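You operate a simulated robot arm through the tools that you are given. There is no shell and no other tool.

Carry out the task below with a simulated robot arm. There is one attempt and no reset: what you move stays moved.

## Task
Put things in order on the front table. At the end: the brown cardboard tube from the front table stands where the brown block stood; the brown block from the front table stands where the brown wooden brush stood; the brown wooden brush from the front table stands on top of the yellow tape roll; the silver steel cup from the front table is on the brown carton (marked "CLIPS"); whatever was shut is shut again. Leave all else as you found it, and nothing knocked over. Set down upright: steel cup.

The check looks at the end state, three seconds after you hand in, the way a careful person would. Anything else that was tipped, shoved, dropped, spilled or broken makes it a failure.

## Robot
A 7-joint arm with a two-finger gripper, fixed in place. Base frame: the origin is at the foot of the arm, x ahead of it, y to its left, z up; the work surface is at about z = 0. Units: m, degrees, N and s.
With the tool pointing down near the work surface it reaches from about 0.16 to 0.38 m from the base axis. Its first joint turns from -72.0 to 72.0 degrees. Payload 0.6 kg.
Tool frame: the origin (TCP) lies between the finger pads and is the grasp point; the fingertips stand 0.022 m ahead of it; z points along the fingers, y is the line along which they close. Largest opening 0.092 m; the body of the gripper starts 0.065 m behind the TCP.
Orientation is that of the tool frame in the base frame, as [roll, pitch, yaw] about the fixed x, y, z axes, in that order (R = Rz(yaw) Ry(pitch) Rx(roll)). With the fingers straight down and closing along the base's y, the tool's x points along the base's -x, its y along +y and its z along -z.

## Interface
- The arm moves only by the tool drive_tool. Its argument "motion" is a list of rows, each a list of 6 numbers: the shift along the tool's x, y, z in cm, then the turn, a rotation vector about the tool's x, y, z in degrees. In form: [[x, y, z, ax, ay, az], ...]. A call has 1 to 20 rows; each row shifts and turns the commanded pose from where the row before left it, along the tool's axes as they then stand. "hand" is the gripper command, from -1 (fully open) to 1 (shut), values between in proportion, set as the call begins (left out, the last holds). Each row takes 0.2 s and may step no farther than 0.05 m and 8.6 degrees from the row before; otherwise, or with a gripper value out of range, the whole call is refused. Where a pose cannot be reached the arm comes as near as it can. A force on the tool above 40 N (or 10 N above the force at the start of the call, whichever is more), or a blocked arm, ends the call early, and 0.2 s more pass. Each finger halts on what it meets, pressing with about 26 N; the grip force reading is that of the motor and also rises with nothing between the fingers. The clock runs only during rows and for 0.2 s after the last one: add rows that do not move to give the fingers time. The reply holds the time, the measured pose of the TCP, the force on the tool along the base axes, the opening and the grip force, in the units named above and with some noise, with the torque about the TCP (base axes, N m) and any sound that the robot's microphone picked up.
- Cameras (640 x 400 px; columns grow to the right, rows downward): "scene" is fixed at [0.0533, -0.2781, 0.3928]; the picture's right is [0.75, -0.66, 0.00], its down [-0.45, -0.50, -0.74] and it looks along [0.49, 0.56, -0.67] (base axes); focal length 214 px, centre (320, 200). "wrist" rides on the gripper at [0.071, 0.019, -0.102] in the tool frame; the picture's right is [-0.26, 0.97, 0.00], its down [-0.75, -0.20, -0.63] and it looks along [-0.60, -0.16, 0.78] (tool axes); focal length 280 px, centre (320, 200). There is no depth. A picture from a camera that has moved, and an enlarged one, comes with that camera's place and axes in the base frame and with its lens.
- grab_frame(camera): a new picture of that camera. No time passes.
- inspect(camera, box): a new picture of the part [left, top, right, bottom] of that camera's present view, enlarged. No time passes.
- job_done(): hands the job in; it is judged then, once.

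Nothing tells you positions but the pictures and the camera data. Unless the task says otherwise, let go and move clear before handing in.

The tools are called after "Emit:" as name(argument=value, ...) on one line, values as JSON. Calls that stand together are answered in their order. drive_tool: Moves the arm, as the interface text tells. Its arguments: {"type":"object","properties":{"motion":{"type":"array"},"hand":{"type":"number"}},"required":["motion"]} The other tools are called the same way: grab_frame (camera) takes a picture; inspect (camera, box) takes an enlarged picture of a part of a camera's view; job_done () hands the job in.

At the start:

```text
time_s: 0.0
position: [0.2066, -0.1383, 0.2672]
ee_rot: [180.0, 0.0, 180.0]
ft_force: [0.4, 0.1, 0.5]
wrist_torque: [0.02, 0.01, -0.02]
gripper_width: 0.0918
grasp_force: 0.1
```

scene: 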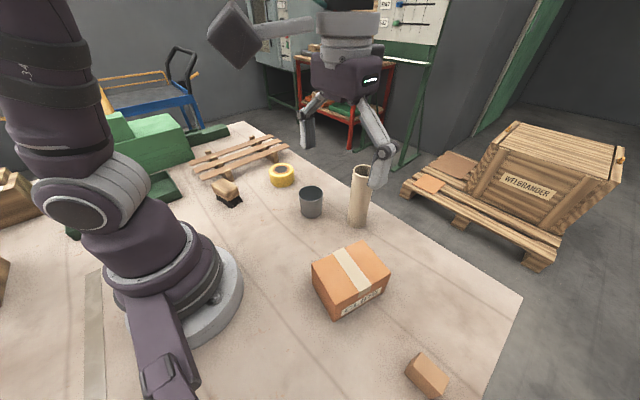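
wrist: 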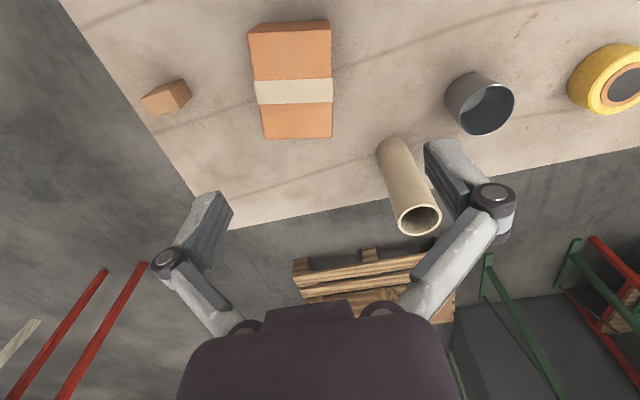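

I see the table with the carton, the block, the tube, the cup, the brush and the tape roll. I'll take enlarged views first to locate each of them accurately.

Emit:
inspect(camera="scene", box=[200, 140, 400, 265])

Emit:
inspect(camera="scene", box=[280, 220, 480, 400])

Emit:
inspect(camera="wrist", box=[120, 0, 640, 250])

Emit:
inspect(camera="scene", box=[0, 90, 240, 290])

```text
3.20 times, centred on (300, 202) of scene
camera zoom: at [0.0533, -0.2781, 0.3928], right [0.75, -0.66, 0.0], down [-0.45, -0.5, -0.74], along [0.49, 0.56, -0.67], focal length 686 px, centre (384, 192)
```

zoom: 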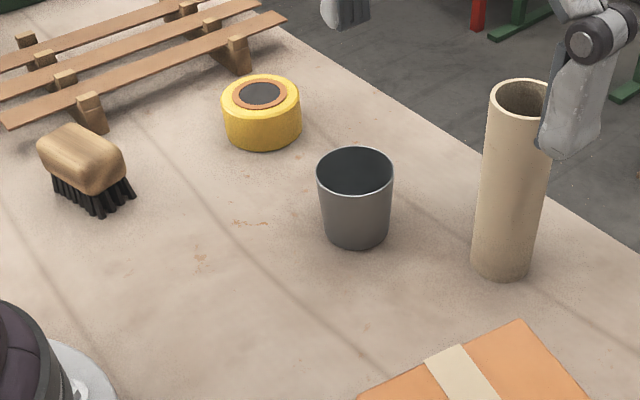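

```text
2.22 times, centred on (380, 310) of scene
camera zoom: at [0.0533, -0.2781, 0.3928], right [0.75, -0.66, 0.0], down [-0.45, -0.5, -0.74], along [0.49, 0.56, -0.67], focal length 477 px, centre (187, -44)
```

zoom: 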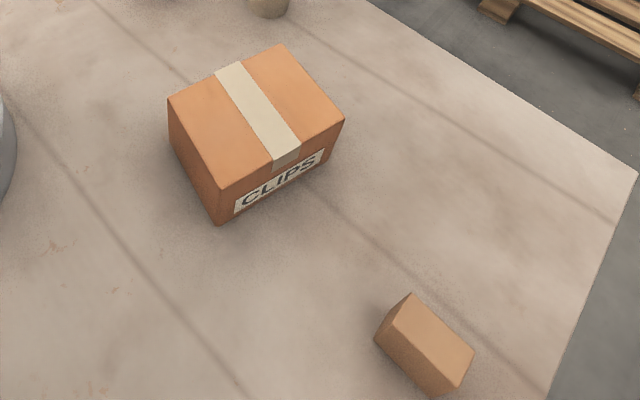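

```text
1.23 times, centred on (380, 125) of wrist
camera zoom: at [0.1349, -0.1197, 0.3697], right [0.26, 0.97, 0.0], down [0.75, -0.2, 0.63], along [0.6, -0.16, -0.78], focal length 345 px, centre (246, 292)
```

zoom: 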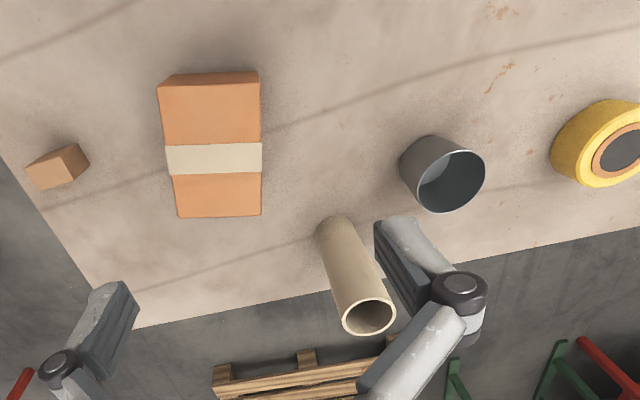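

```text
2.00 times, centred on (120, 190) of scene
camera zoom: at [0.0533, -0.2781, 0.3928], right [0.75, -0.66, 0.0], down [-0.45, -0.5, -0.74], along [0.49, 0.56, -0.67], focal length 429 px, centre (720, 220)
```

zoom: 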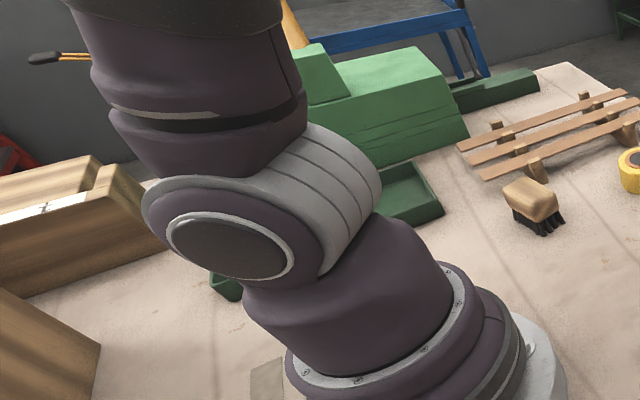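

Everything stands upright as described. Next I move the gripper left, keeping it high, so the wrist camera can look at the cup, tape and brush.

Emit:
drive_tool(motion=[[0, 4.8, 0, 0, 0, 0], [0, 4.8, 0, 0, 0, 0], [0, 4.8, 0, 0, 0, 0], [0, 4.8, 0, 0, 0, 0], [0, 4.8, 0, 0, 0, 0], [0, 0, 0, 0, 0, 0]], hand=-1)

```text
time_s: 1.4
position: [0.205, 0.0993, 0.2648]
ee_rot: [-180.0, 0.1, 179.9]
ft_force: [-0.2, 0.4, 0.0]
wrist_torque: [-0.03, 0.01, -0.01]
gripper_width: 0.0921
grasp_force: 0.1
```

Emit:
grab_frame(camera="wrist")

Emit:
grab_frame(camera="scene")

Emit:
inspect(camera="scene", box=[380, 330, 480, 400])

Emit:
inspect(camera="scene", box=[330, 150, 400, 240])

```text
taken
camera wrist: at [0.1327, 0.1171, 0.3661], right [0.26, 0.97, 0.0], down [0.75, -0.2, 0.63], along [0.6, -0.16, -0.78], focal length 280 px, centre (320, 200)
```

wrist: 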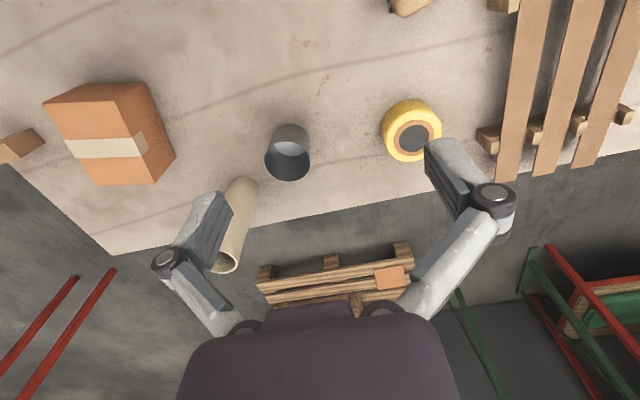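

```text
taken
```

scene: 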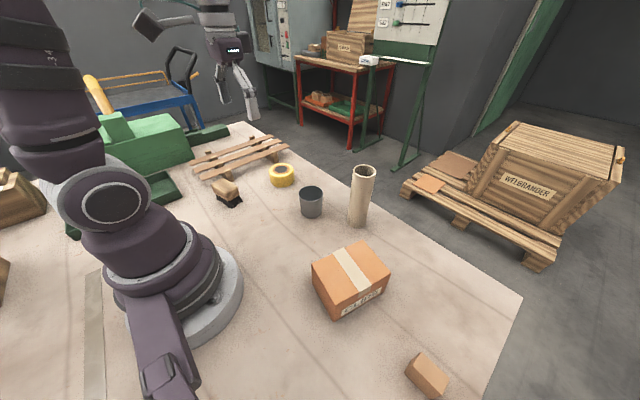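

```text
5.71 times, centred on (430, 365) of scene
camera zoom: at [0.0533, -0.2781, 0.3928], right [0.75, -0.66, 0.0], down [-0.45, -0.5, -0.74], along [0.49, 0.56, -0.67], focal length 1226 px, centre (-309, -743)
```

zoom: 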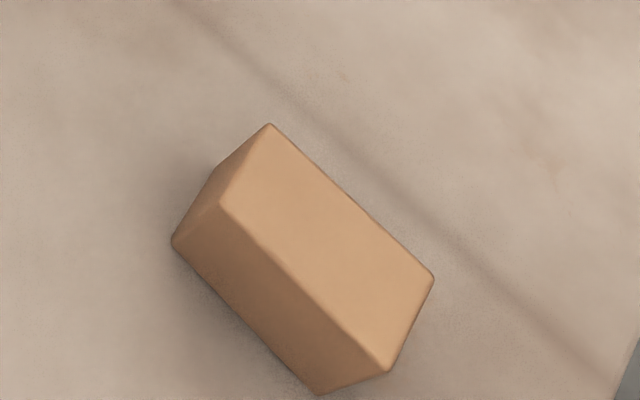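

```text
4.44 times, centred on (365, 195) of scene
camera zoom: at [0.0533, -0.2781, 0.3928], right [0.75, -0.66, 0.0], down [-0.45, -0.5, -0.74], along [0.49, 0.56, -0.67], focal length 953 px, centre (120, 222)
```

zoom: 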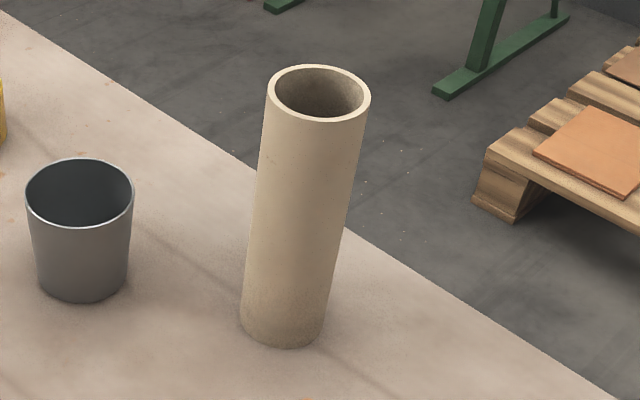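

The cup looks empty and the block is about 23 x 39 x 42 mm, close to (0.197, -0.329). Now I enlarge the brush and tape for a closer measurement.

Emit:
inspect(camera="scene", box=[200, 165, 260, 215])

Emit:
inspect(camera="scene", box=[255, 150, 305, 200])

Emit:
inspect(camera="scene", box=[290, 175, 340, 225])

Emit:
inspect(camera="wrist", box=[240, 80, 480, 220])

```text
8.00 times, centred on (230, 190) of scene
camera zoom: at [0.0533, -0.2781, 0.3928], right [0.75, -0.66, 0.0], down [-0.45, -0.5, -0.74], along [0.49, 0.56, -0.67], focal length 1716 px, centre (1040, 280)
```

zoom: 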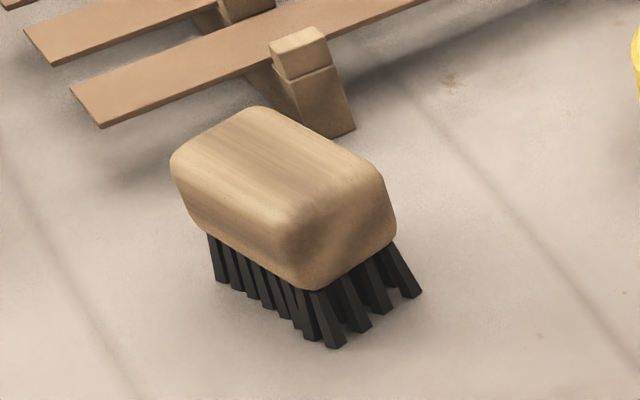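

```text
8.00 times, centred on (280, 175) of scene
camera zoom: at [0.0533, -0.2781, 0.3928], right [0.75, -0.66, 0.0], down [-0.45, -0.5, -0.74], along [0.49, 0.56, -0.67], focal length 1716 px, centre (640, 400)
```

zoom: 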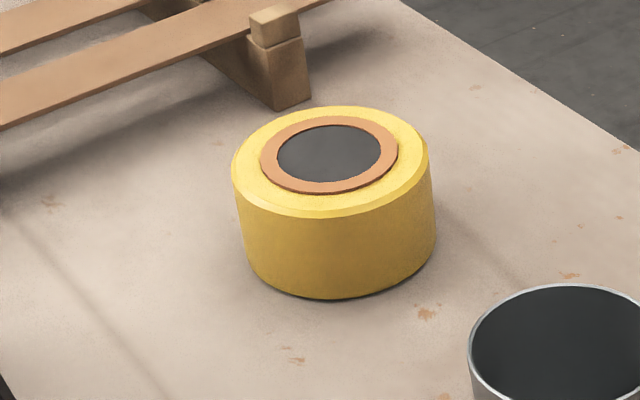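

```text
8.00 times, centred on (315, 200) of scene
camera zoom: at [0.0533, -0.2781, 0.3928], right [0.75, -0.66, 0.0], down [-0.45, -0.5, -0.74], along [0.49, 0.56, -0.67], focal length 1716 px, centre (360, 200)
```

zoom: 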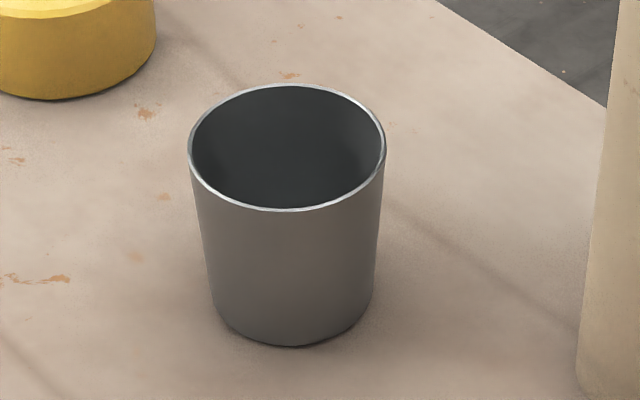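

```text
2.67 times, centred on (360, 150) of wrist
camera zoom: at [0.1327, 0.1171, 0.3661], right [0.26, 0.97, 0.0], down [0.75, -0.2, 0.63], along [0.6, -0.16, -0.78], focal length 748 px, centre (213, 333)
```

zoom: 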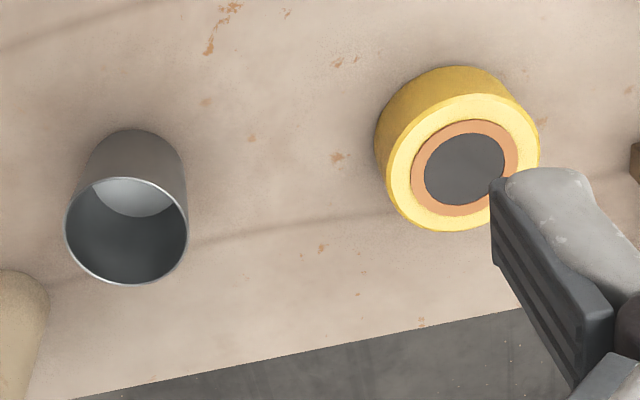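

The brush is centred near (0.153, 0.211) with its long axis roughly along y, and the tape roll's top is near (0.315, 0.191, 0.038). I'll go above the brush and turn the gripper so the fingers close across its short side.

Emit:
drive_tool(motion=[[1.73, 3.73, 0, 0, 0, 0], [1.73, 3.73, 0, 0, 0, 0], [1.73, 3.73, 0, 0, 0, 0], [0, 0, 0, 0, 0, -8.4], [0, 0, 0, 0, 0, -8.4], [0, 0, 0, 0, 0, -8.4], [0, 0, 0, 0, 0, -8.4], [0, 0, 0, 0, 0, -8.4], [0, 0, 0, 0, 0, -8.4], [0, 0, 0, 0, 0, -8.4], [0, 0, 0, 0, 0, -8.4], [0, 0, 0, 0, 0, -8.4], [0, 0, 0, 0, 0, -8.4], [0, 0, 0, 0, 0, -8.4], [0, 0, 0, 0, 0, -8.4], [0, 0, 0, 0, 0, 0]])

Emit:
grab_frame(camera="wrist")

```text
time_s: 4.8
position: [0.1554, 0.2139, 0.2693]
ee_rot: [179.9, 0.0, -79.2]
ft_force: [0.6, 1.2, 0.6]
wrist_torque: [0.02, 0.01, -0.01]
gripper_width: 0.0919
grasp_force: 0.1
```

```text
taken
camera wrist: at [0.1492, 0.14, 0.3705], right [-1.0, 0.07, 0.0], down [0.06, 0.78, 0.62], along [0.05, 0.62, -0.78], focal length 280 px, centre (320, 200)
```

wrist: 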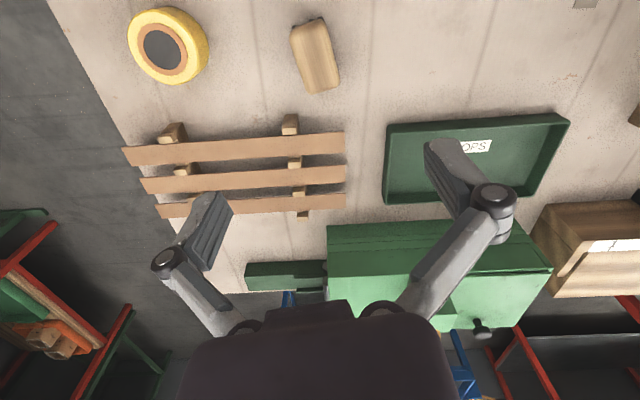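

The wrist camera now sees the brush, tape and pallet from the near side. I'll enlarge the brush to refine its position and angle.

Emit:
inspect(camera="wrist", box=[270, 0, 370, 110])

Emit:
inspect(camera="wrist", box=[110, 0, 230, 100])

```text
3.64 times, centred on (320, 55) of wrist
camera zoom: at [0.1492, 0.14, 0.3705], right [-1.0, 0.07, 0.0], down [0.06, 0.78, 0.62], along [0.05, 0.62, -0.78], focal length 1020 px, centre (320, 727)
```

zoom: 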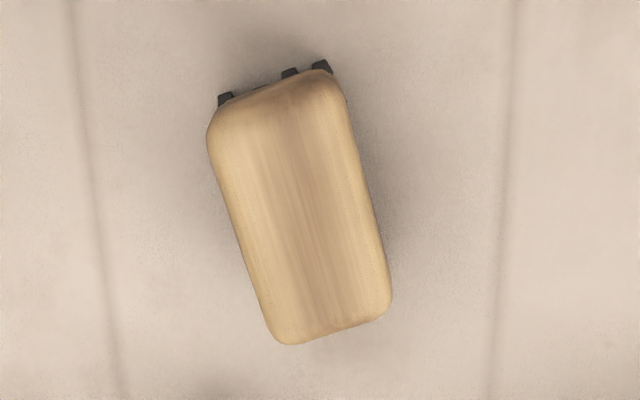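

```text
4.00 times, centred on (170, 50) of wrist
camera zoom: at [0.1492, 0.14, 0.3705], right [-1.0, 0.07, 0.0], down [0.06, 0.78, 0.62], along [0.05, 0.62, -0.78], focal length 1122 px, centre (920, 800)
```

zoom: 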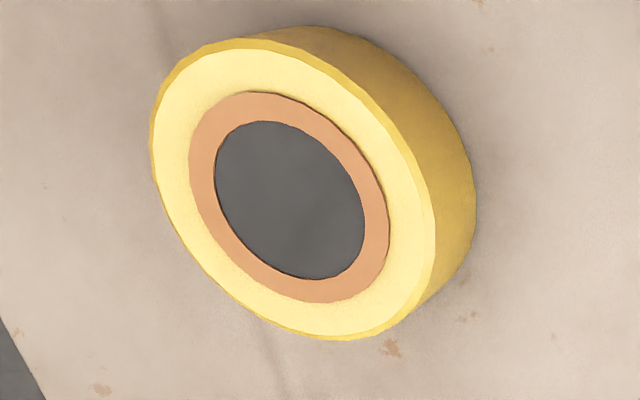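

The brush axis points at about 102° and its centre is close to (0.157, 0.209). I'll come down halfway and check the alignment between the fingers.

Emit:
drive_tool(motion=[[0.5, -0.1, 3.5, 0, 0, -1.3], [0, 0, 4.5, 0, 0, 0], [0, 0, 4.5, 0, 0, 0], [0, 0, 2.5, 0, 0, 0], [0, 0, 0, 0, 0, 0]])

Emit:
grab_frame(camera="wrist")

Emit:
inspect(camera="scene", box=[180, 130, 280, 220])

```text
time_s: 6.0
position: [0.1597, 0.209, 0.1186]
ee_rot: [-180.0, 0.0, -77.9]
ft_force: [-0.8, -0.6, -0.5]
wrist_torque: [0.0, 0.02, -0.01]
gripper_width: 0.092
grasp_force: 0.1
```

```text
taken
camera wrist: at [0.1552, 0.135, 0.2208], right [-1.0, 0.05, 0.0], down [0.04, 0.78, 0.62], along [0.03, 0.62, -0.78], focal length 280 px, centre (320, 200)
```

wrist: 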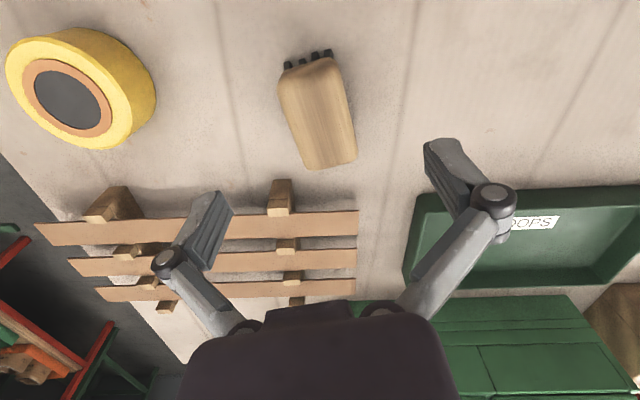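

```text
4.44 times, centred on (230, 175) of scene
camera zoom: at [0.0533, -0.2781, 0.3928], right [0.75, -0.66, 0.0], down [-0.45, -0.5, -0.74], along [0.49, 0.56, -0.67], focal length 953 px, centre (720, 311)
```

zoom: 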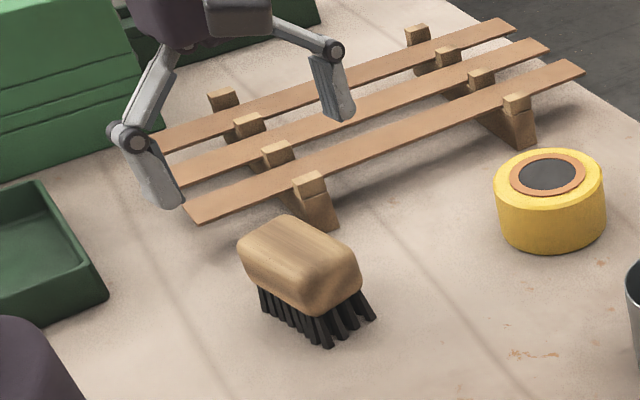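

The brush sits well between the fingers, about 3 mm toward the near side. I descend, then close on its wooden body.

Emit:
drive_tool(motion=[[0.3, 0, 3.0, 0, 0, 0], [0, 0, 3.0, 0, 0, 0], [0, 0, 1.6, 0, 0, 0], [0, 0, 0, 0, 0, 0]])

Emit:
grab_frame(camera="wrist")

Emit:
inspect(camera="scene", box=[180, 130, 280, 220])

```text
time_s: 7.0
position: [0.1585, 0.2066, 0.0423]
ee_rot: [180.0, -0.1, -77.9]
ft_force: [-0.2, 0.7, 0.0]
wrist_torque: [0.0, -0.03, 0.0]
gripper_width: 0.0923
grasp_force: 0.0
```

```text
taken
camera wrist: at [0.1529, 0.1318, 0.1452], right [-1.0, 0.05, 0.0], down [0.04, 0.78, 0.63], along [0.03, 0.62, -0.78], focal length 280 px, centre (320, 200)
```

wrist: 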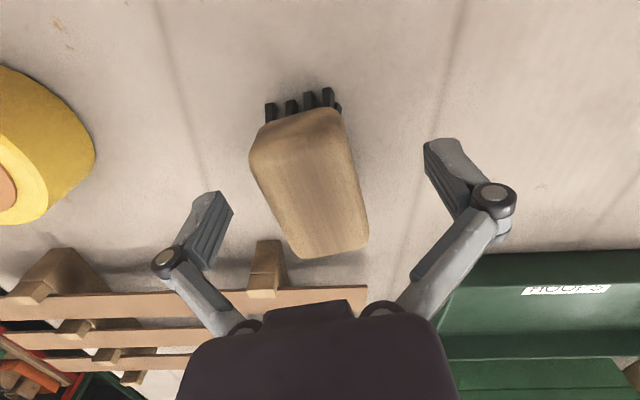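

```text
4.44 times, centred on (230, 175) of scene
camera zoom: at [0.0533, -0.2781, 0.3928], right [0.75, -0.66, 0.0], down [-0.45, -0.5, -0.74], along [0.49, 0.56, -0.67], focal length 953 px, centre (720, 311)
```

zoom: 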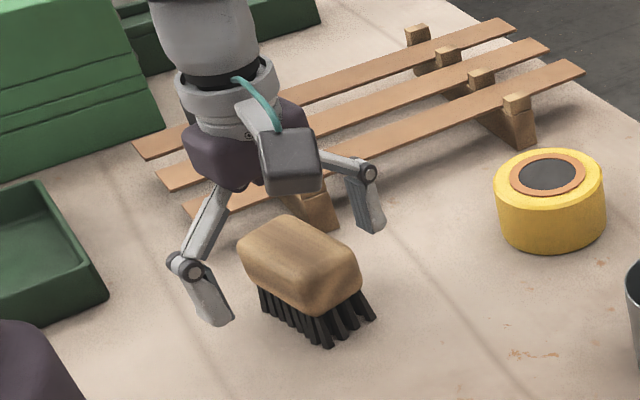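

The fingers straddle the wooden body evenly. I close the gripper now.

Emit:
drive_tool(motion=[[0, 0, 0, 0, 0, 0], [0, 0, 0, 0, 0, 0], [0, 0, 0, 0, 0, 0], [0, 0, 0, 0, 0, 0], [0, 0, 0, 0, 0, 0], [0, 0, 0, 0, 0, 0]], hand=1)

Emit:
grab_frame(camera="wrist")

Emit:
inspect(camera="scene", box=[180, 130, 280, 220])

```text
time_s: 8.4
position: [0.1586, 0.2054, 0.0431]
ee_rot: [-180.0, 0.1, -77.8]
ft_force: [2.0, 0.2, 7.1]
wrist_torque: [0.01, -0.05, -0.02]
gripper_width: 0.0393
grasp_force: 26.2
```

```text
taken
camera wrist: at [0.1529, 0.1319, 0.1455], right [-1.0, 0.05, 0.0], down [0.04, 0.78, 0.63], along [0.03, 0.62, -0.78], focal length 280 px, centre (320, 200)
```

wrist: 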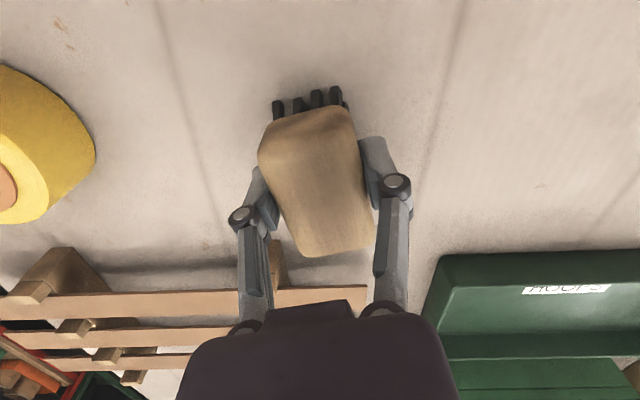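

```text
4.44 times, centred on (230, 175) of scene
camera zoom: at [0.0533, -0.2782, 0.3928], right [0.75, -0.66, 0.0], down [-0.44, -0.5, -0.74], along [0.49, 0.56, -0.67], focal length 953 px, centre (720, 311)
```

zoom: 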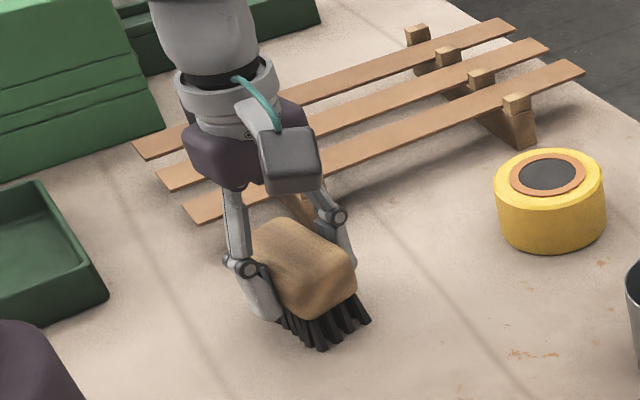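

The brush is gripped at 39 mm. I lift it and carry it toward the tape roll, keeping it well above the pallet.

Emit:
drive_tool(motion=[[0, 0, -2, 0, 0, 0], [0, 0, -4, 0, 0, 0], [0, 0, -4, 0, 0, 0], [0, 0, -2, 0, 0, 0], [1.19, -3.76, 0, 0, 0, 0], [1.19, -3.76, 0, 0, 0, 0], [1.19, -3.76, 0, 0, 0, 0], [1.19, -3.76, 0, 0, 0, 0], [0, 0, 0, 0, 0, 0], [0, 0, 0, 0, 0, 0]])

Emit:
grab_frame(camera="wrist")

Emit:
inspect(camera="scene", box=[210, 100, 350, 220])

```text
time_s: 10.6
position: [0.3106, 0.1928, 0.1608]
ee_rot: [180.0, 0.0, -77.9]
ft_force: [-0.2, 0.0, -1.6]
wrist_torque: [0.0, -0.03, -0.01]
gripper_width: 0.0391
grasp_force: 26.1
```

```text
taken
camera wrist: at [0.3062, 0.1195, 0.2633], right [-1.0, 0.05, 0.0], down [0.04, 0.78, 0.62], along [0.03, 0.62, -0.78], focal length 280 px, centre (320, 200)
```

wrist: 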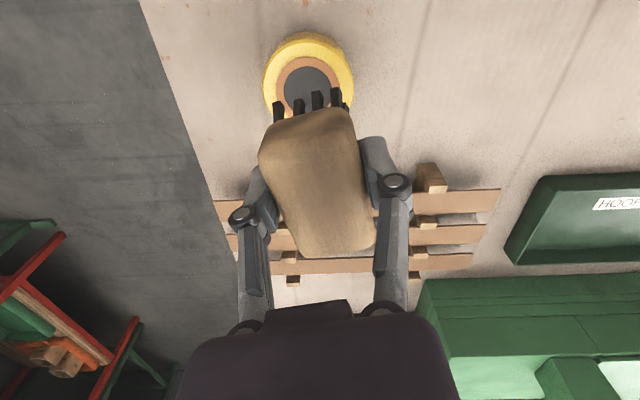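

```text
3.33 times, centred on (280, 160) of scene
camera zoom: at [0.0533, -0.2781, 0.3928], right [0.75, -0.66, 0.0], down [-0.45, -0.5, -0.74], along [0.49, 0.56, -0.67], focal length 715 px, centre (453, 333)
```

zoom: 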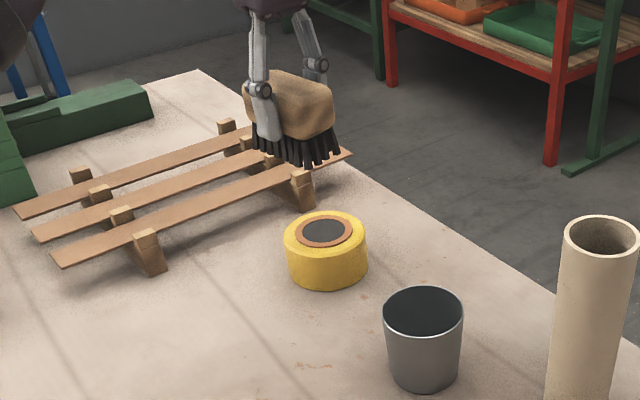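

The brush hangs level near the tape roll, which I now place at about (0.3185, 0.1875). I shift over it, lower to just above its top, and check.

Emit:
drive_tool(motion=[[0.7, -0.65, 0, 0, 0, 0], [0, 0, 3, 0, 0, 0], [0, 0, 3, 0, 0, 0], [0, 0, 0.7, 0, 0, 0], [0, 0, 0, 0, 0, 0], [0, 0, 0, 0, 0, 0]])

Emit:
grab_frame(camera="wrist")

Emit:
inspect(camera="scene", box=[230, 130, 330, 210])

```text
time_s: 12.0
position: [0.3209, 0.1858, 0.0963]
ee_rot: [-179.9, 0.1, -77.8]
ft_force: [-0.6, 0.1, -0.8]
wrist_torque: [-0.01, 0.01, 0.0]
gripper_width: 0.0392
grasp_force: 25.7
```

```text
taken
camera wrist: at [0.317, 0.1128, 0.1982], right [-1.0, 0.05, 0.0], down [0.04, 0.78, 0.62], along [0.03, 0.62, -0.78], focal length 280 px, centre (320, 200)
```

wrist: 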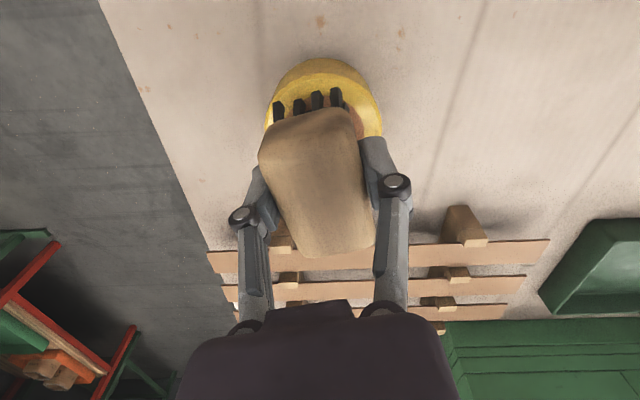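

```text
5.00 times, centred on (280, 170) of scene
camera zoom: at [0.0533, -0.2781, 0.3928], right [0.75, -0.66, 0.0], down [-0.45, -0.5, -0.74], along [0.49, 0.56, -0.67], focal length 1072 px, centre (520, 350)
```

zoom: 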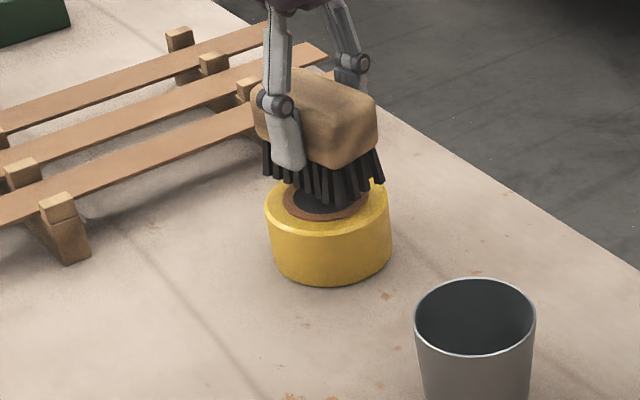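

From the scene camera the brush is well centred over the roll, about 15 mm above it. I lower it slowly and watch the force.

Emit:
drive_tool(motion=[[0, 0, 0.6, 0, 0, 0], [0, 0, 0.4, 0, 0, 0], [0, 0, 0, 0, 0, 0], [0, 0, 0, 0, 0, 0]])

Emit:
inspect(camera="scene", box=[250, 140, 310, 200])

```text
time_s: 13.0
position: [0.3228, 0.1868, 0.0852]
ee_rot: [179.9, 0.1, -77.9]
ft_force: [0.0, 0.1, -0.7]
wrist_torque: [-0.01, -0.02, -0.02]
gripper_width: 0.0389
grasp_force: 25.5
```

```text
6.67 times, centred on (280, 170) of scene
camera zoom: at [0.0533, -0.2781, 0.3928], right [0.75, -0.66, 0.0], down [-0.45, -0.5, -0.74], along [0.49, 0.56, -0.67], focal length 1430 px, centre (587, 400)
```

zoom: 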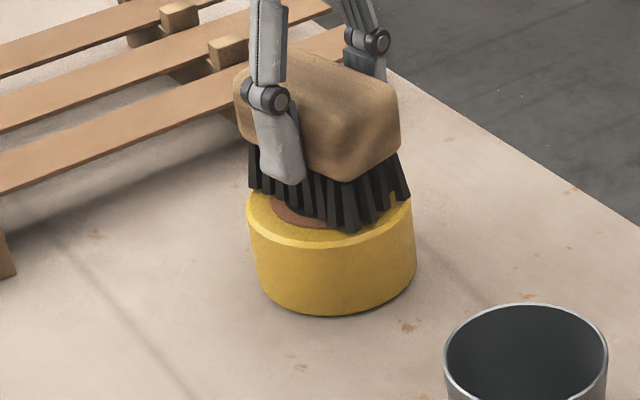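

It is a few millimetres above the roll and centred. I lower in small steps until contact.

Emit:
drive_tool(motion=[[0, 0, 0.25, 0, 0, 0], [0, 0, 0, 0, 0, 0], [0, 0, 0, 0, 0, 0]])

```text
time_s: 13.8
position: [0.3223, 0.187, 0.0833]
ee_rot: [-180.0, 0.0, -77.8]
ft_force: [-1.4, 0.5, 8.1]
wrist_torque: [0.03, 0.07, 0.03]
gripper_width: 0.0393
grasp_force: 25.9
```

There is contact with about 8 N. I open the gripper and check.

Emit:
drive_tool(motion=[[0, 0, 0, 0, 0, 0], [0, 0, 0, 0, 0, 0], [0, 0, 0, 0, 0, 0], [0, 0, 0, 0, 0, 0], [0, 0, 0, 0, 0, 0], [0, 0, 0, 0, 0, 0]], hand=-1)

Emit:
inspect(camera="scene", box=[250, 140, 310, 200])

Emit:
grab_frame(camera="wrist")

```text
time_s: 15.2
position: [0.3219, 0.1868, 0.0827]
ee_rot: [179.9, 0.1, -77.8]
ft_force: [0.1, -0.5, -0.7]
wrist_torque: [0.01, -0.02, 0.02]
gripper_width: 0.0919
grasp_force: 0.1
```

```text
6.67 times, centred on (280, 170) of scene
camera zoom: at [0.0533, -0.2781, 0.3928], right [0.75, -0.66, 0.0], down [-0.45, -0.5, -0.74], along [0.49, 0.56, -0.67], focal length 1430 px, centre (587, 400)
```

zoom: 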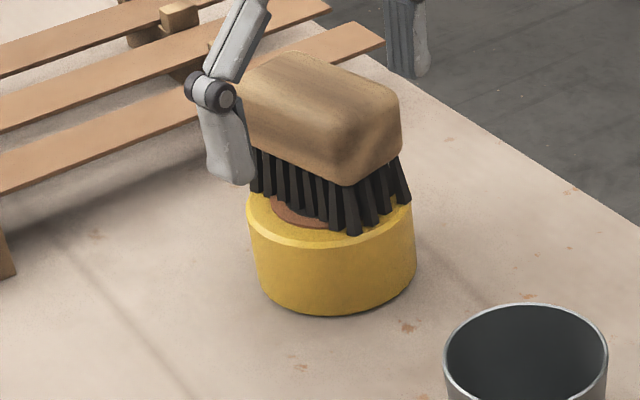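

```text
taken
camera wrist: at [0.3175, 0.1121, 0.1851], right [-1.0, 0.05, 0.0], down [0.04, 0.78, 0.62], along [0.03, 0.62, -0.78], focal length 280 px, centre (320, 200)
```

wrist: 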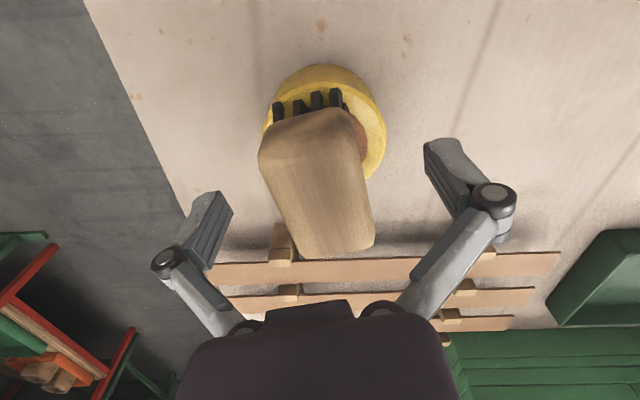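

The brush stands on the roll and the fingers are clear. I raise the gripper, pull inward, and turn it back for the block.

Emit:
drive_tool(motion=[[0, 0, -3, 0, 0, 0], [0, 0, -4.5, 0, 0, 0], [0, 0, -4.5, 0, 0, 0], [0, 0, -4.5, 0, 0, 0], [2.2, 4.05, 0, 0, 0, 0], [2.2, 4.05, 0, 0, 0, 0], [0, 0, 0, 0, 0, 8.5], [0, 0, 0, 0, 0, 8.5], [0, 0, 0, 0, 0, 8.5], [0, 0, 0, 0, 0, 8.5], [0, 0, 0, 0, 0, 8.5], [0, 0, 0, 0, 0, 8.5], [0, 0, 0, 0, 0, 8.5], [0, 0, 0, 0, 0, 8.5], [0, 0, 0, 0, 0, 8.5], [0, 0, 0, 0, 0, 8.5], [0, 0, 0, 0, 0, 8.5], [0, 0, 0, 0, 0, 8.5], [0, 0, 0, 0, 0, 0]])

Emit:
inspect(camera="scene", box=[200, 140, 400, 265])

Emit:
grab_frame(camera="wrist")

```text
time_s: 19.2
position: [0.2247, 0.1104, 0.235]
ee_rot: [-180.0, 0.0, -180.0]
ft_force: [1.1, -0.6, 0.1]
wrist_torque: [0.0, -0.01, 0.01]
gripper_width: 0.0917
grasp_force: 0.1
out of reach, approached as far as the arm can: row 3, 4
```

```text
3.20 times, centred on (300, 202) of scene
camera zoom: at [0.0533, -0.2781, 0.3928], right [0.75, -0.66, 0.0], down [-0.45, -0.5, -0.74], along [0.49, 0.56, -0.67], focal length 686 px, centre (384, 192)
```

zoom: 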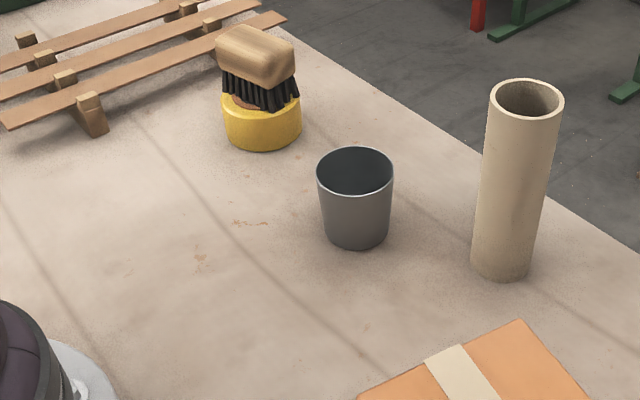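

```text
taken
camera wrist: at [0.1541, 0.13, 0.3374], right [0.26, 0.97, 0.0], down [0.75, -0.2, 0.63], along [0.6, -0.16, -0.78], focal length 280 px, centre (320, 200)
```

wrist: 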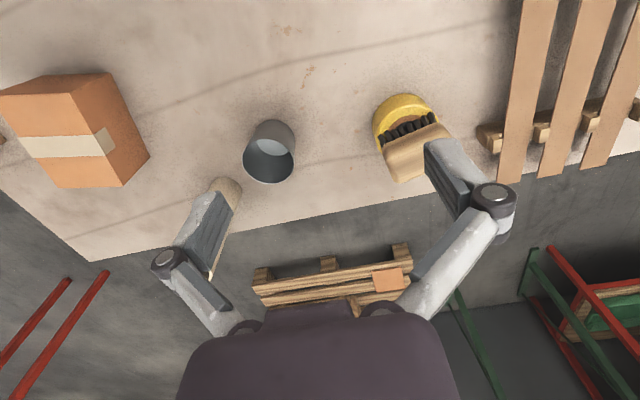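

The brush rests fine. Now I travel at height to a spot short of the block for a wrist view.

Emit:
drive_tool(motion=[[0.9, -4.5, 0, 0, 0, 0], [0.9, -4.5, 0, 0, 0, 0], [0.9, -4.5, 0, 0, 0, 0], [0.9, -4.5, 0, 0, 0, 0], [0.9, -4.5, 0, 0, 0, 0], [0, -4.5, 0, 0, 0, 0], [0, -4.5, 0, 0, 0, 0], [0, -4.5, 0, 0, 0, 0], [0, 0, 0, 0, 0, 0]])

Emit:
grab_frame(camera="wrist")

```text
time_s: 21.2
position: [0.1841, -0.2494, 0.237]
ee_rot: [-180.0, 0.0, -179.8]
ft_force: [-1.2, -0.5, -0.1]
wrist_torque: [0.0, 0.0, 0.01]
gripper_width: 0.0917
grasp_force: 0.0
```

```text
taken
camera wrist: at [0.1121, -0.2308, 0.339], right [0.26, 0.97, 0.0], down [0.75, -0.2, 0.62], along [0.6, -0.16, -0.78], focal length 280 px, centre (320, 200)
```

wrist: 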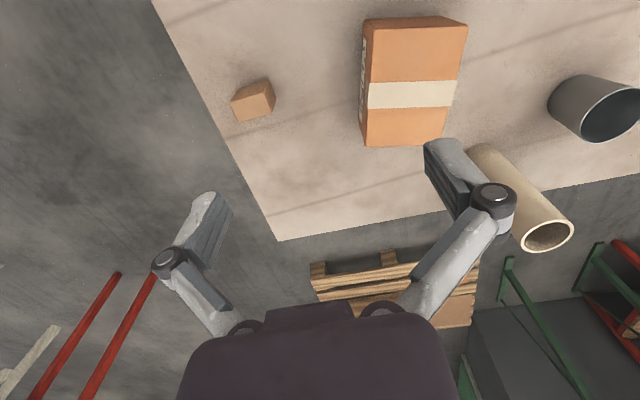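

The block, carton, tube and cup are all in the wrist view. I enlarge them to measure positions.

Emit:
inspect(camera="wrist", box=[220, 65, 290, 135])

Emit:
inspect(camera="wrist", box=[350, 0, 500, 160])

```text
5.71 times, centred on (255, 100) of wrist
camera zoom: at [0.1121, -0.2308, 0.339], right [0.26, 0.97, 0.0], down [0.75, -0.2, 0.62], along [0.6, -0.16, -0.78], focal length 1602 px, centre (691, 771)
```

zoom: 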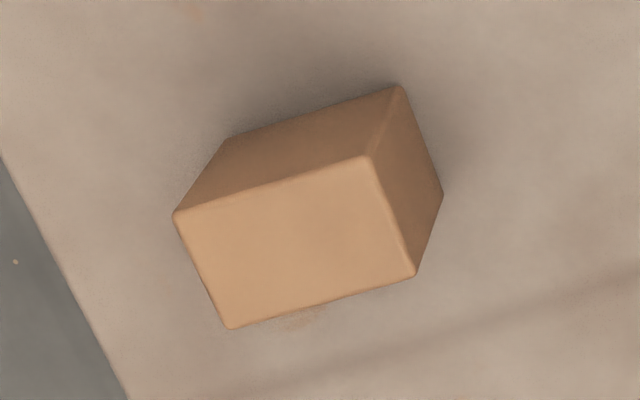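

```text
2.50 times, centred on (425, 80) of wrist
camera zoom: at [0.1121, -0.2308, 0.339], right [0.26, 0.97, 0.0], down [0.75, -0.2, 0.62], along [0.6, -0.16, -0.78], focal length 701 px, centre (58, 500)
```

zoom: 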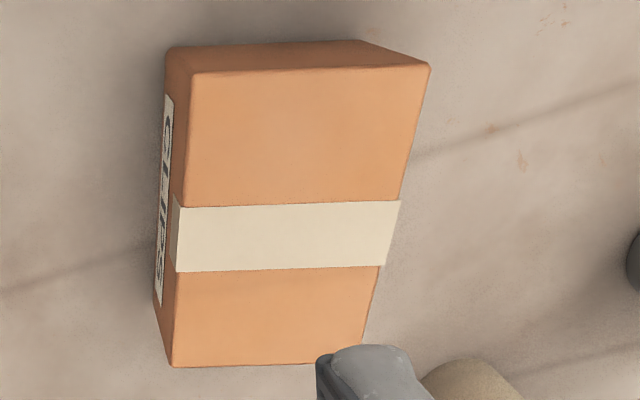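

The block's centre is close to (0.199, -0.3305), aligned with the base axes. I move over it while coming down, watching reach.

Emit:
drive_tool(motion=[[-0.5, -2.7, 3.3, 0, 0, 0], [-0.5, -2.7, 3.3, 0, 0, 0], [-0.5, -2.7, 3.3, 0, 0, 0], [0, 0, 3.8, 0, 0, 0], [0, 0, 0, 0, 0, 0], [0, 0, 0, 0, 0, 0]])

Emit:
grab_frame(camera="wrist")

Emit:
inspect(camera="scene", box=[330, 260, 530, 400])

```text
time_s: 22.6
position: [0.1931, -0.3197, 0.0946]
ee_rot: [-180.0, 0.0, -179.9]
ft_force: [0.7, -0.3, 0.0]
wrist_torque: [-0.02, -0.02, -0.02]
gripper_width: 0.0922
grasp_force: 0.0
out of reach, approached as far as the arm can: row 3
```

```text
taken
camera wrist: at [0.1224, -0.3015, 0.1965], right [0.26, 0.97, 0.0], down [0.75, -0.2, 0.63], along [0.6, -0.16, -0.78], focal length 280 px, centre (320, 200)
```

wrist: 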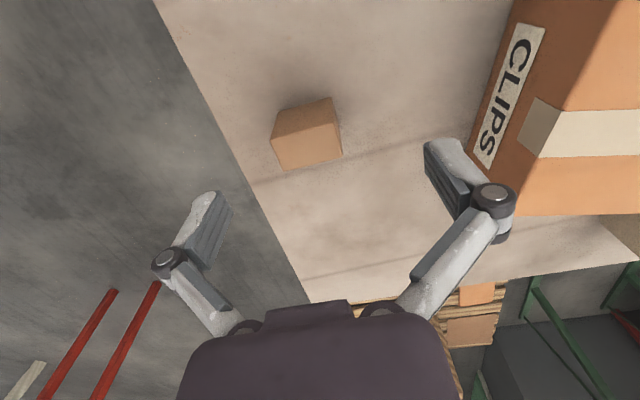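

```text
2.86 times, centred on (430, 330) of scene
camera zoom: at [0.0533, -0.2781, 0.3928], right [0.75, -0.66, 0.0], down [-0.45, -0.5, -0.74], along [0.49, 0.56, -0.67], focal length 613 px, centre (6, -171)
```

zoom: 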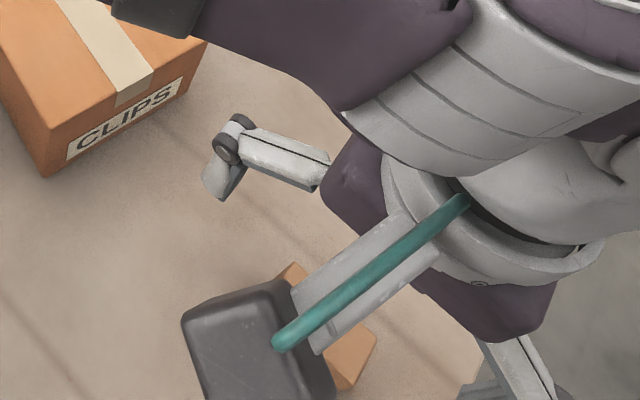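

The arm nears its reach limit at height, but should reach lower down. I descend over the block, nudging outward.

Emit:
drive_tool(motion=[[0, 0, 2.2, 0, 0, 0], [-0.3, -0.5, 2.0, 0, 0, 0], [-0.3, -0.5, 1.2, 0, 0, 0], [0, 0, 0.9, 0, 0, 0], [0, 0, 0, 0, 0, 0], [0, 0, 0, 0, 0, 0]])

Emit:
grab_frame(camera="wrist")

```text
time_s: 24.0
position: [0.1958, -0.3267, 0.0331]
ee_rot: [-179.9, 0.0, -179.8]
ft_force: [0.4, 0.9, 0.1]
wrist_torque: [0.01, 0.02, -0.02]
gripper_width: 0.092
grasp_force: 0.0
out of reach, approached as far as the arm can: row 3
```

```text
taken
camera wrist: at [0.1239, -0.3084, 0.1352], right [0.26, 0.97, 0.0], down [0.75, -0.2, 0.63], along [0.6, -0.16, -0.78], focal length 280 px, centre (320, 200)
```

wrist: 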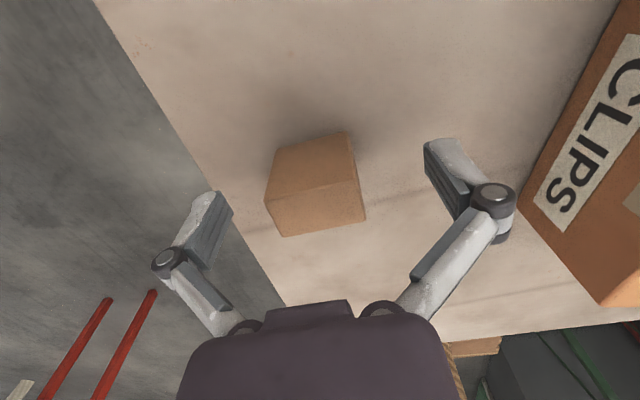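

The block is between the fingers with enough margin, so I close here.

Emit:
drive_tool(motion=[[0, 0, 0.3, 0, 0, 0], [0, 0, 0, 0, 0, 0], [0, 0, 0, 0, 0, 0], [0, 0, 0, 0, 0, 0], [0, 0, 0, 0, 0, 0], [0, 0, 0, 0, 0, 0], [0, 0, 0, 0, 0, 0]], hand=1)

Emit:
grab_frame(camera="wrist")

```text
time_s: 25.6
position: [0.1962, -0.3273, 0.0299]
ee_rot: [179.9, -0.1, -179.9]
ft_force: [-0.2, -0.5, 5.4]
wrist_torque: [0.01, -0.03, 0.0]
gripper_width: 0.0393
grasp_force: 26.0
```

```text
taken
camera wrist: at [0.1237, -0.3083, 0.1326], right [0.26, 0.97, 0.0], down [0.75, -0.2, 0.63], along [0.6, -0.16, -0.78], focal length 280 px, centre (320, 200)
```

wrist: 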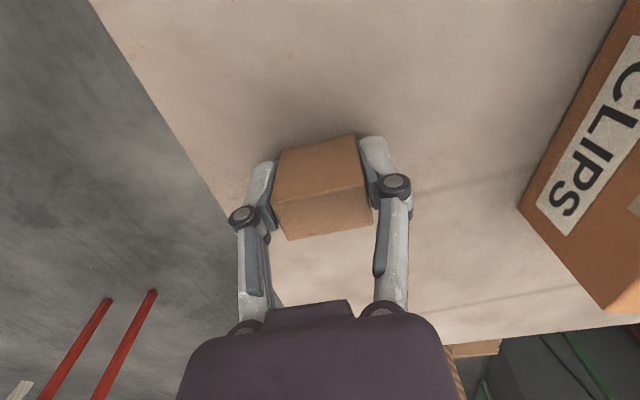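

The block is gripped. I lift it, easing inward for reach, and carry it high over to the spot where the brush stood.

Emit:
drive_tool(motion=[[0, 0, -2, 0, 0, 0], [0.5, 0.9, -3, 0, 0, 0], [0.5, 0.9, -4, 0, 0, 0], [0, 0, -4, 0, 0, 0], [0, 0, -4, 0, 0, 0], [-0.8, 4.5, 0, 0, 0, 0], [-0.8, 4.5, 0, 0, 0, 0], [-0.8, 4.5, 0, 0, 0, 0], [-0.8, 4.5, 0, 0, 0, 0], [-0.8, 4.5, 0, 0, 0, 0], [-0.8, 4.5, 0, 0, 0, 0], [1.2, 4.1, 0, 0, 0, 0], [1.2, 4.1, 0, 0, 0, 0], [1.2, 4.1, 0, 0, 0, 0], [1.2, 4.1, 0, 0, 0, 0], [1.2, 4.1, 0, 0, 0, 0], [1.2, 4.1, 0, 0, 0, 0], [0, 0, 0, 0, 0, 0], [0, 0, 0, 0, 0, 0]])

Emit:
grab_frame(camera="wrist")

Emit:
grab_frame(camera="scene")

```text
time_s: 29.6
position: [0.1586, 0.2126, 0.1971]
ee_rot: [-180.0, -0.1, -179.9]
ft_force: [-0.6, -0.9, -0.4]
wrist_torque: [-0.03, 0.0, 0.04]
gripper_width: 0.0388
grasp_force: 26.3
out of reach, approached as far as the arm can: row 5
```

```text
taken
camera wrist: at [0.0865, 0.2307, 0.2989], right [0.26, 0.97, 0.0], down [0.75, -0.2, 0.63], along [0.6, -0.16, -0.78], focal length 280 px, centre (320, 200)
```

wrist: 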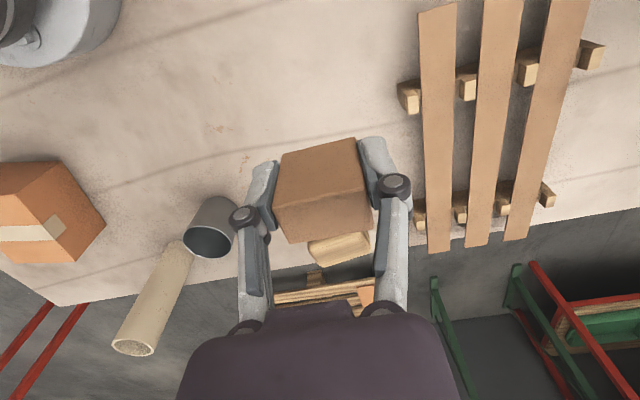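

```text
taken
```

scene: 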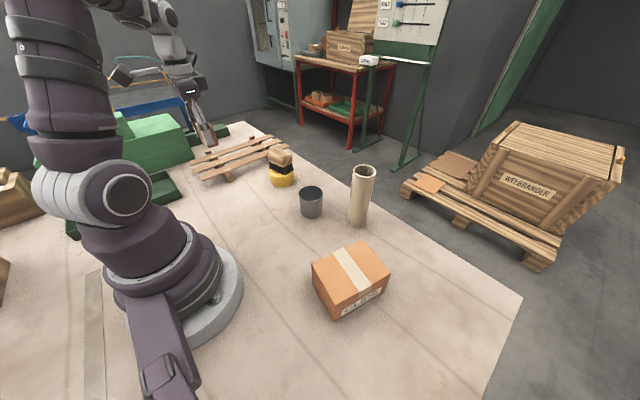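

I'm over the brush's old place at about (0.160, 0.206), and the nearest pallet post is near y = 0.28. I descend most of the way with a small correction.

Emit:
drive_tool(motion=[[0.15, -0.65, 4, 0, 0, 0], [0, 0, 4, 0, 0, 0], [0, 0, 4, 0, 0, 0], [0, 0, 3, 0, 0, 0], [0, 0, 0, 0, 0, 0], [0, 0, 0, 0, 0, 0]])

Emit:
grab_frame(camera="wrist")

Emit:
inspect(camera="scene", box=[180, 140, 280, 220])

```text
time_s: 31.0
position: [0.1582, 0.2035, 0.0465]
ee_rot: [180.0, 0.0, -179.9]
ft_force: [-0.2, -0.6, -0.9]
wrist_torque: [-0.01, 0.02, 0.0]
gripper_width: 0.0393
grasp_force: 25.6
```

```text
taken
camera wrist: at [0.086, 0.2224, 0.1484], right [0.26, 0.97, 0.0], down [0.75, -0.2, 0.63], along [0.6, -0.16, -0.78], focal length 280 px, centre (320, 200)
```

wrist: 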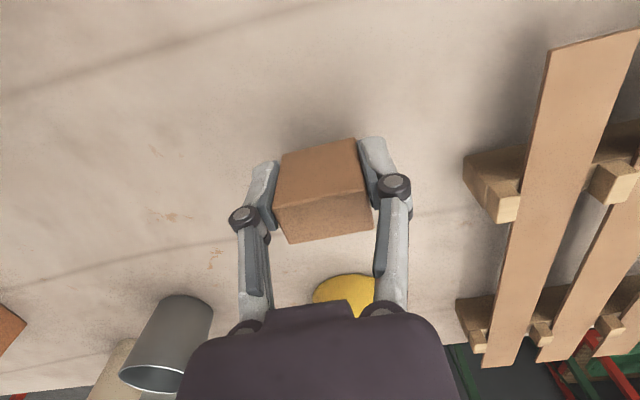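

```text
5.00 times, centred on (230, 180) of scene
camera zoom: at [0.0533, -0.2781, 0.3928], right [0.75, -0.66, 0.0], down [-0.45, -0.5, -0.74], along [0.49, 0.56, -0.67], focal length 1072 px, centre (770, 300)
```

zoom: 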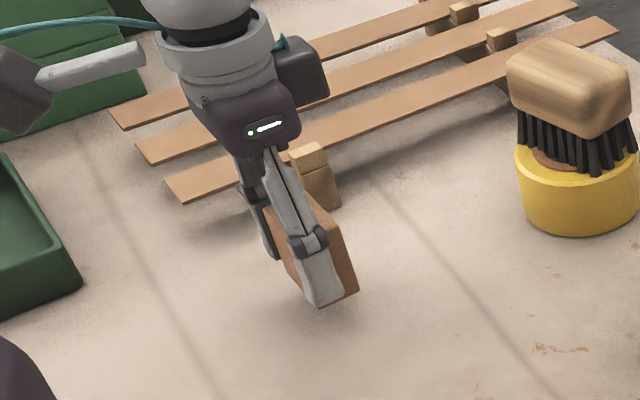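

The block is within 2 mm of the brush's old centre. I make a small correction and lower to the table.

Emit:
drive_tool(motion=[[0.2, 0.2, 0.6, 0, 0, 0], [0, 0, 0.6, 0, 0, 0], [0, 0, 0, 0, 0, 0], [0, 0, 0, 0, 0, 0]])

Emit:
inspect(camera="scene", box=[200, 160, 260, 220])

```text
time_s: 32.0
position: [0.1542, 0.2072, 0.034]
ee_rot: [-179.8, 0.0, -180.0]
ft_force: [0.0, 0.4, 0.1]
wrist_torque: [-0.02, 0.0, 0.01]
gripper_width: 0.0389
grasp_force: 26.0
```

```text
6.67 times, centred on (230, 190) of scene
camera zoom: at [0.0533, -0.2781, 0.3928], right [0.75, -0.66, 0.0], down [-0.45, -0.5, -0.74], along [0.49, 0.56, -0.67], focal length 1430 px, centre (920, 267)
```

zoom: 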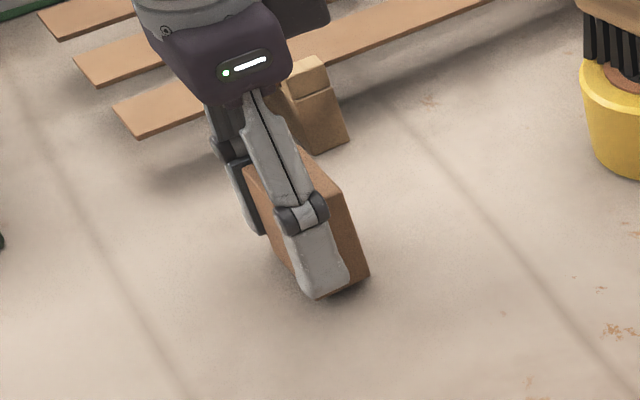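

It agrees with the brush's footprint to a few millimetres. I lower the last bit to touch the table.

Emit:
drive_tool(motion=[[0, -0.1, 0.3, 0, 0, 0], [0, 0, 0, 0, 0, 0], [0, 0, 0, 0, 0, 0]])

```text
time_s: 32.8
position: [0.1545, 0.2073, 0.031]
ee_rot: [-180.0, 0.0, -179.8]
ft_force: [0.6, 0.7, -0.3]
wrist_torque: [0.0, 0.0, -0.01]
gripper_width: 0.039
grasp_force: 26.8
```

Emit:
drive_tool(motion=[[0, 0, 0.15, 0, 0, 0], [0, 0, 0, 0, 0, 0]])

```text
time_s: 33.4
position: [0.1546, 0.2068, 0.0303]
ee_rot: [-180.0, 0.1, -179.9]
ft_force: [0.0, -0.3, -0.3]
wrist_torque: [-0.04, 0.0, -0.01]
gripper_width: 0.0391
grasp_force: 25.8
```

Still no contact force, so the block is just above the table. I continue in small steps.

Emit:
drive_tool(motion=[[0, 0, 0.15, 0, 0, 0], [0, 0, 0, 0, 0, 0]])

Emit:
inspect(camera="scene", box=[200, 160, 260, 220])

```text
time_s: 34.0
position: [0.1538, 0.2074, 0.0306]
ee_rot: [180.0, 0.2, -179.9]
ft_force: [-1.7, -3.9, 23.8]
wrist_torque: [-0.16, -0.12, -0.07]
gripper_width: 0.0389
grasp_force: 25.3
```

```text
6.67 times, centred on (230, 190) of scene
camera zoom: at [0.0533, -0.2782, 0.3928], right [0.75, -0.66, 0.0], down [-0.44, -0.5, -0.74], along [0.49, 0.56, -0.67], focal length 1430 px, centre (920, 267)
```

zoom: 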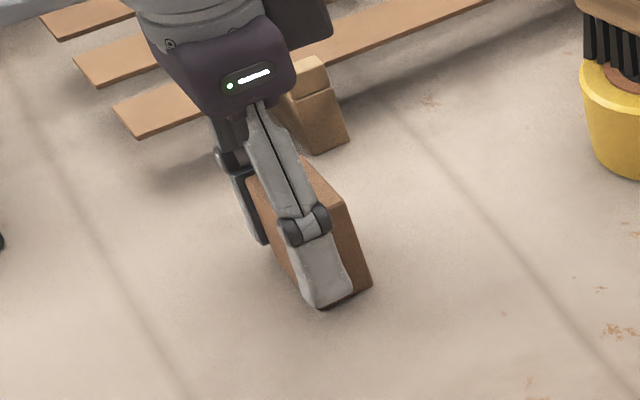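

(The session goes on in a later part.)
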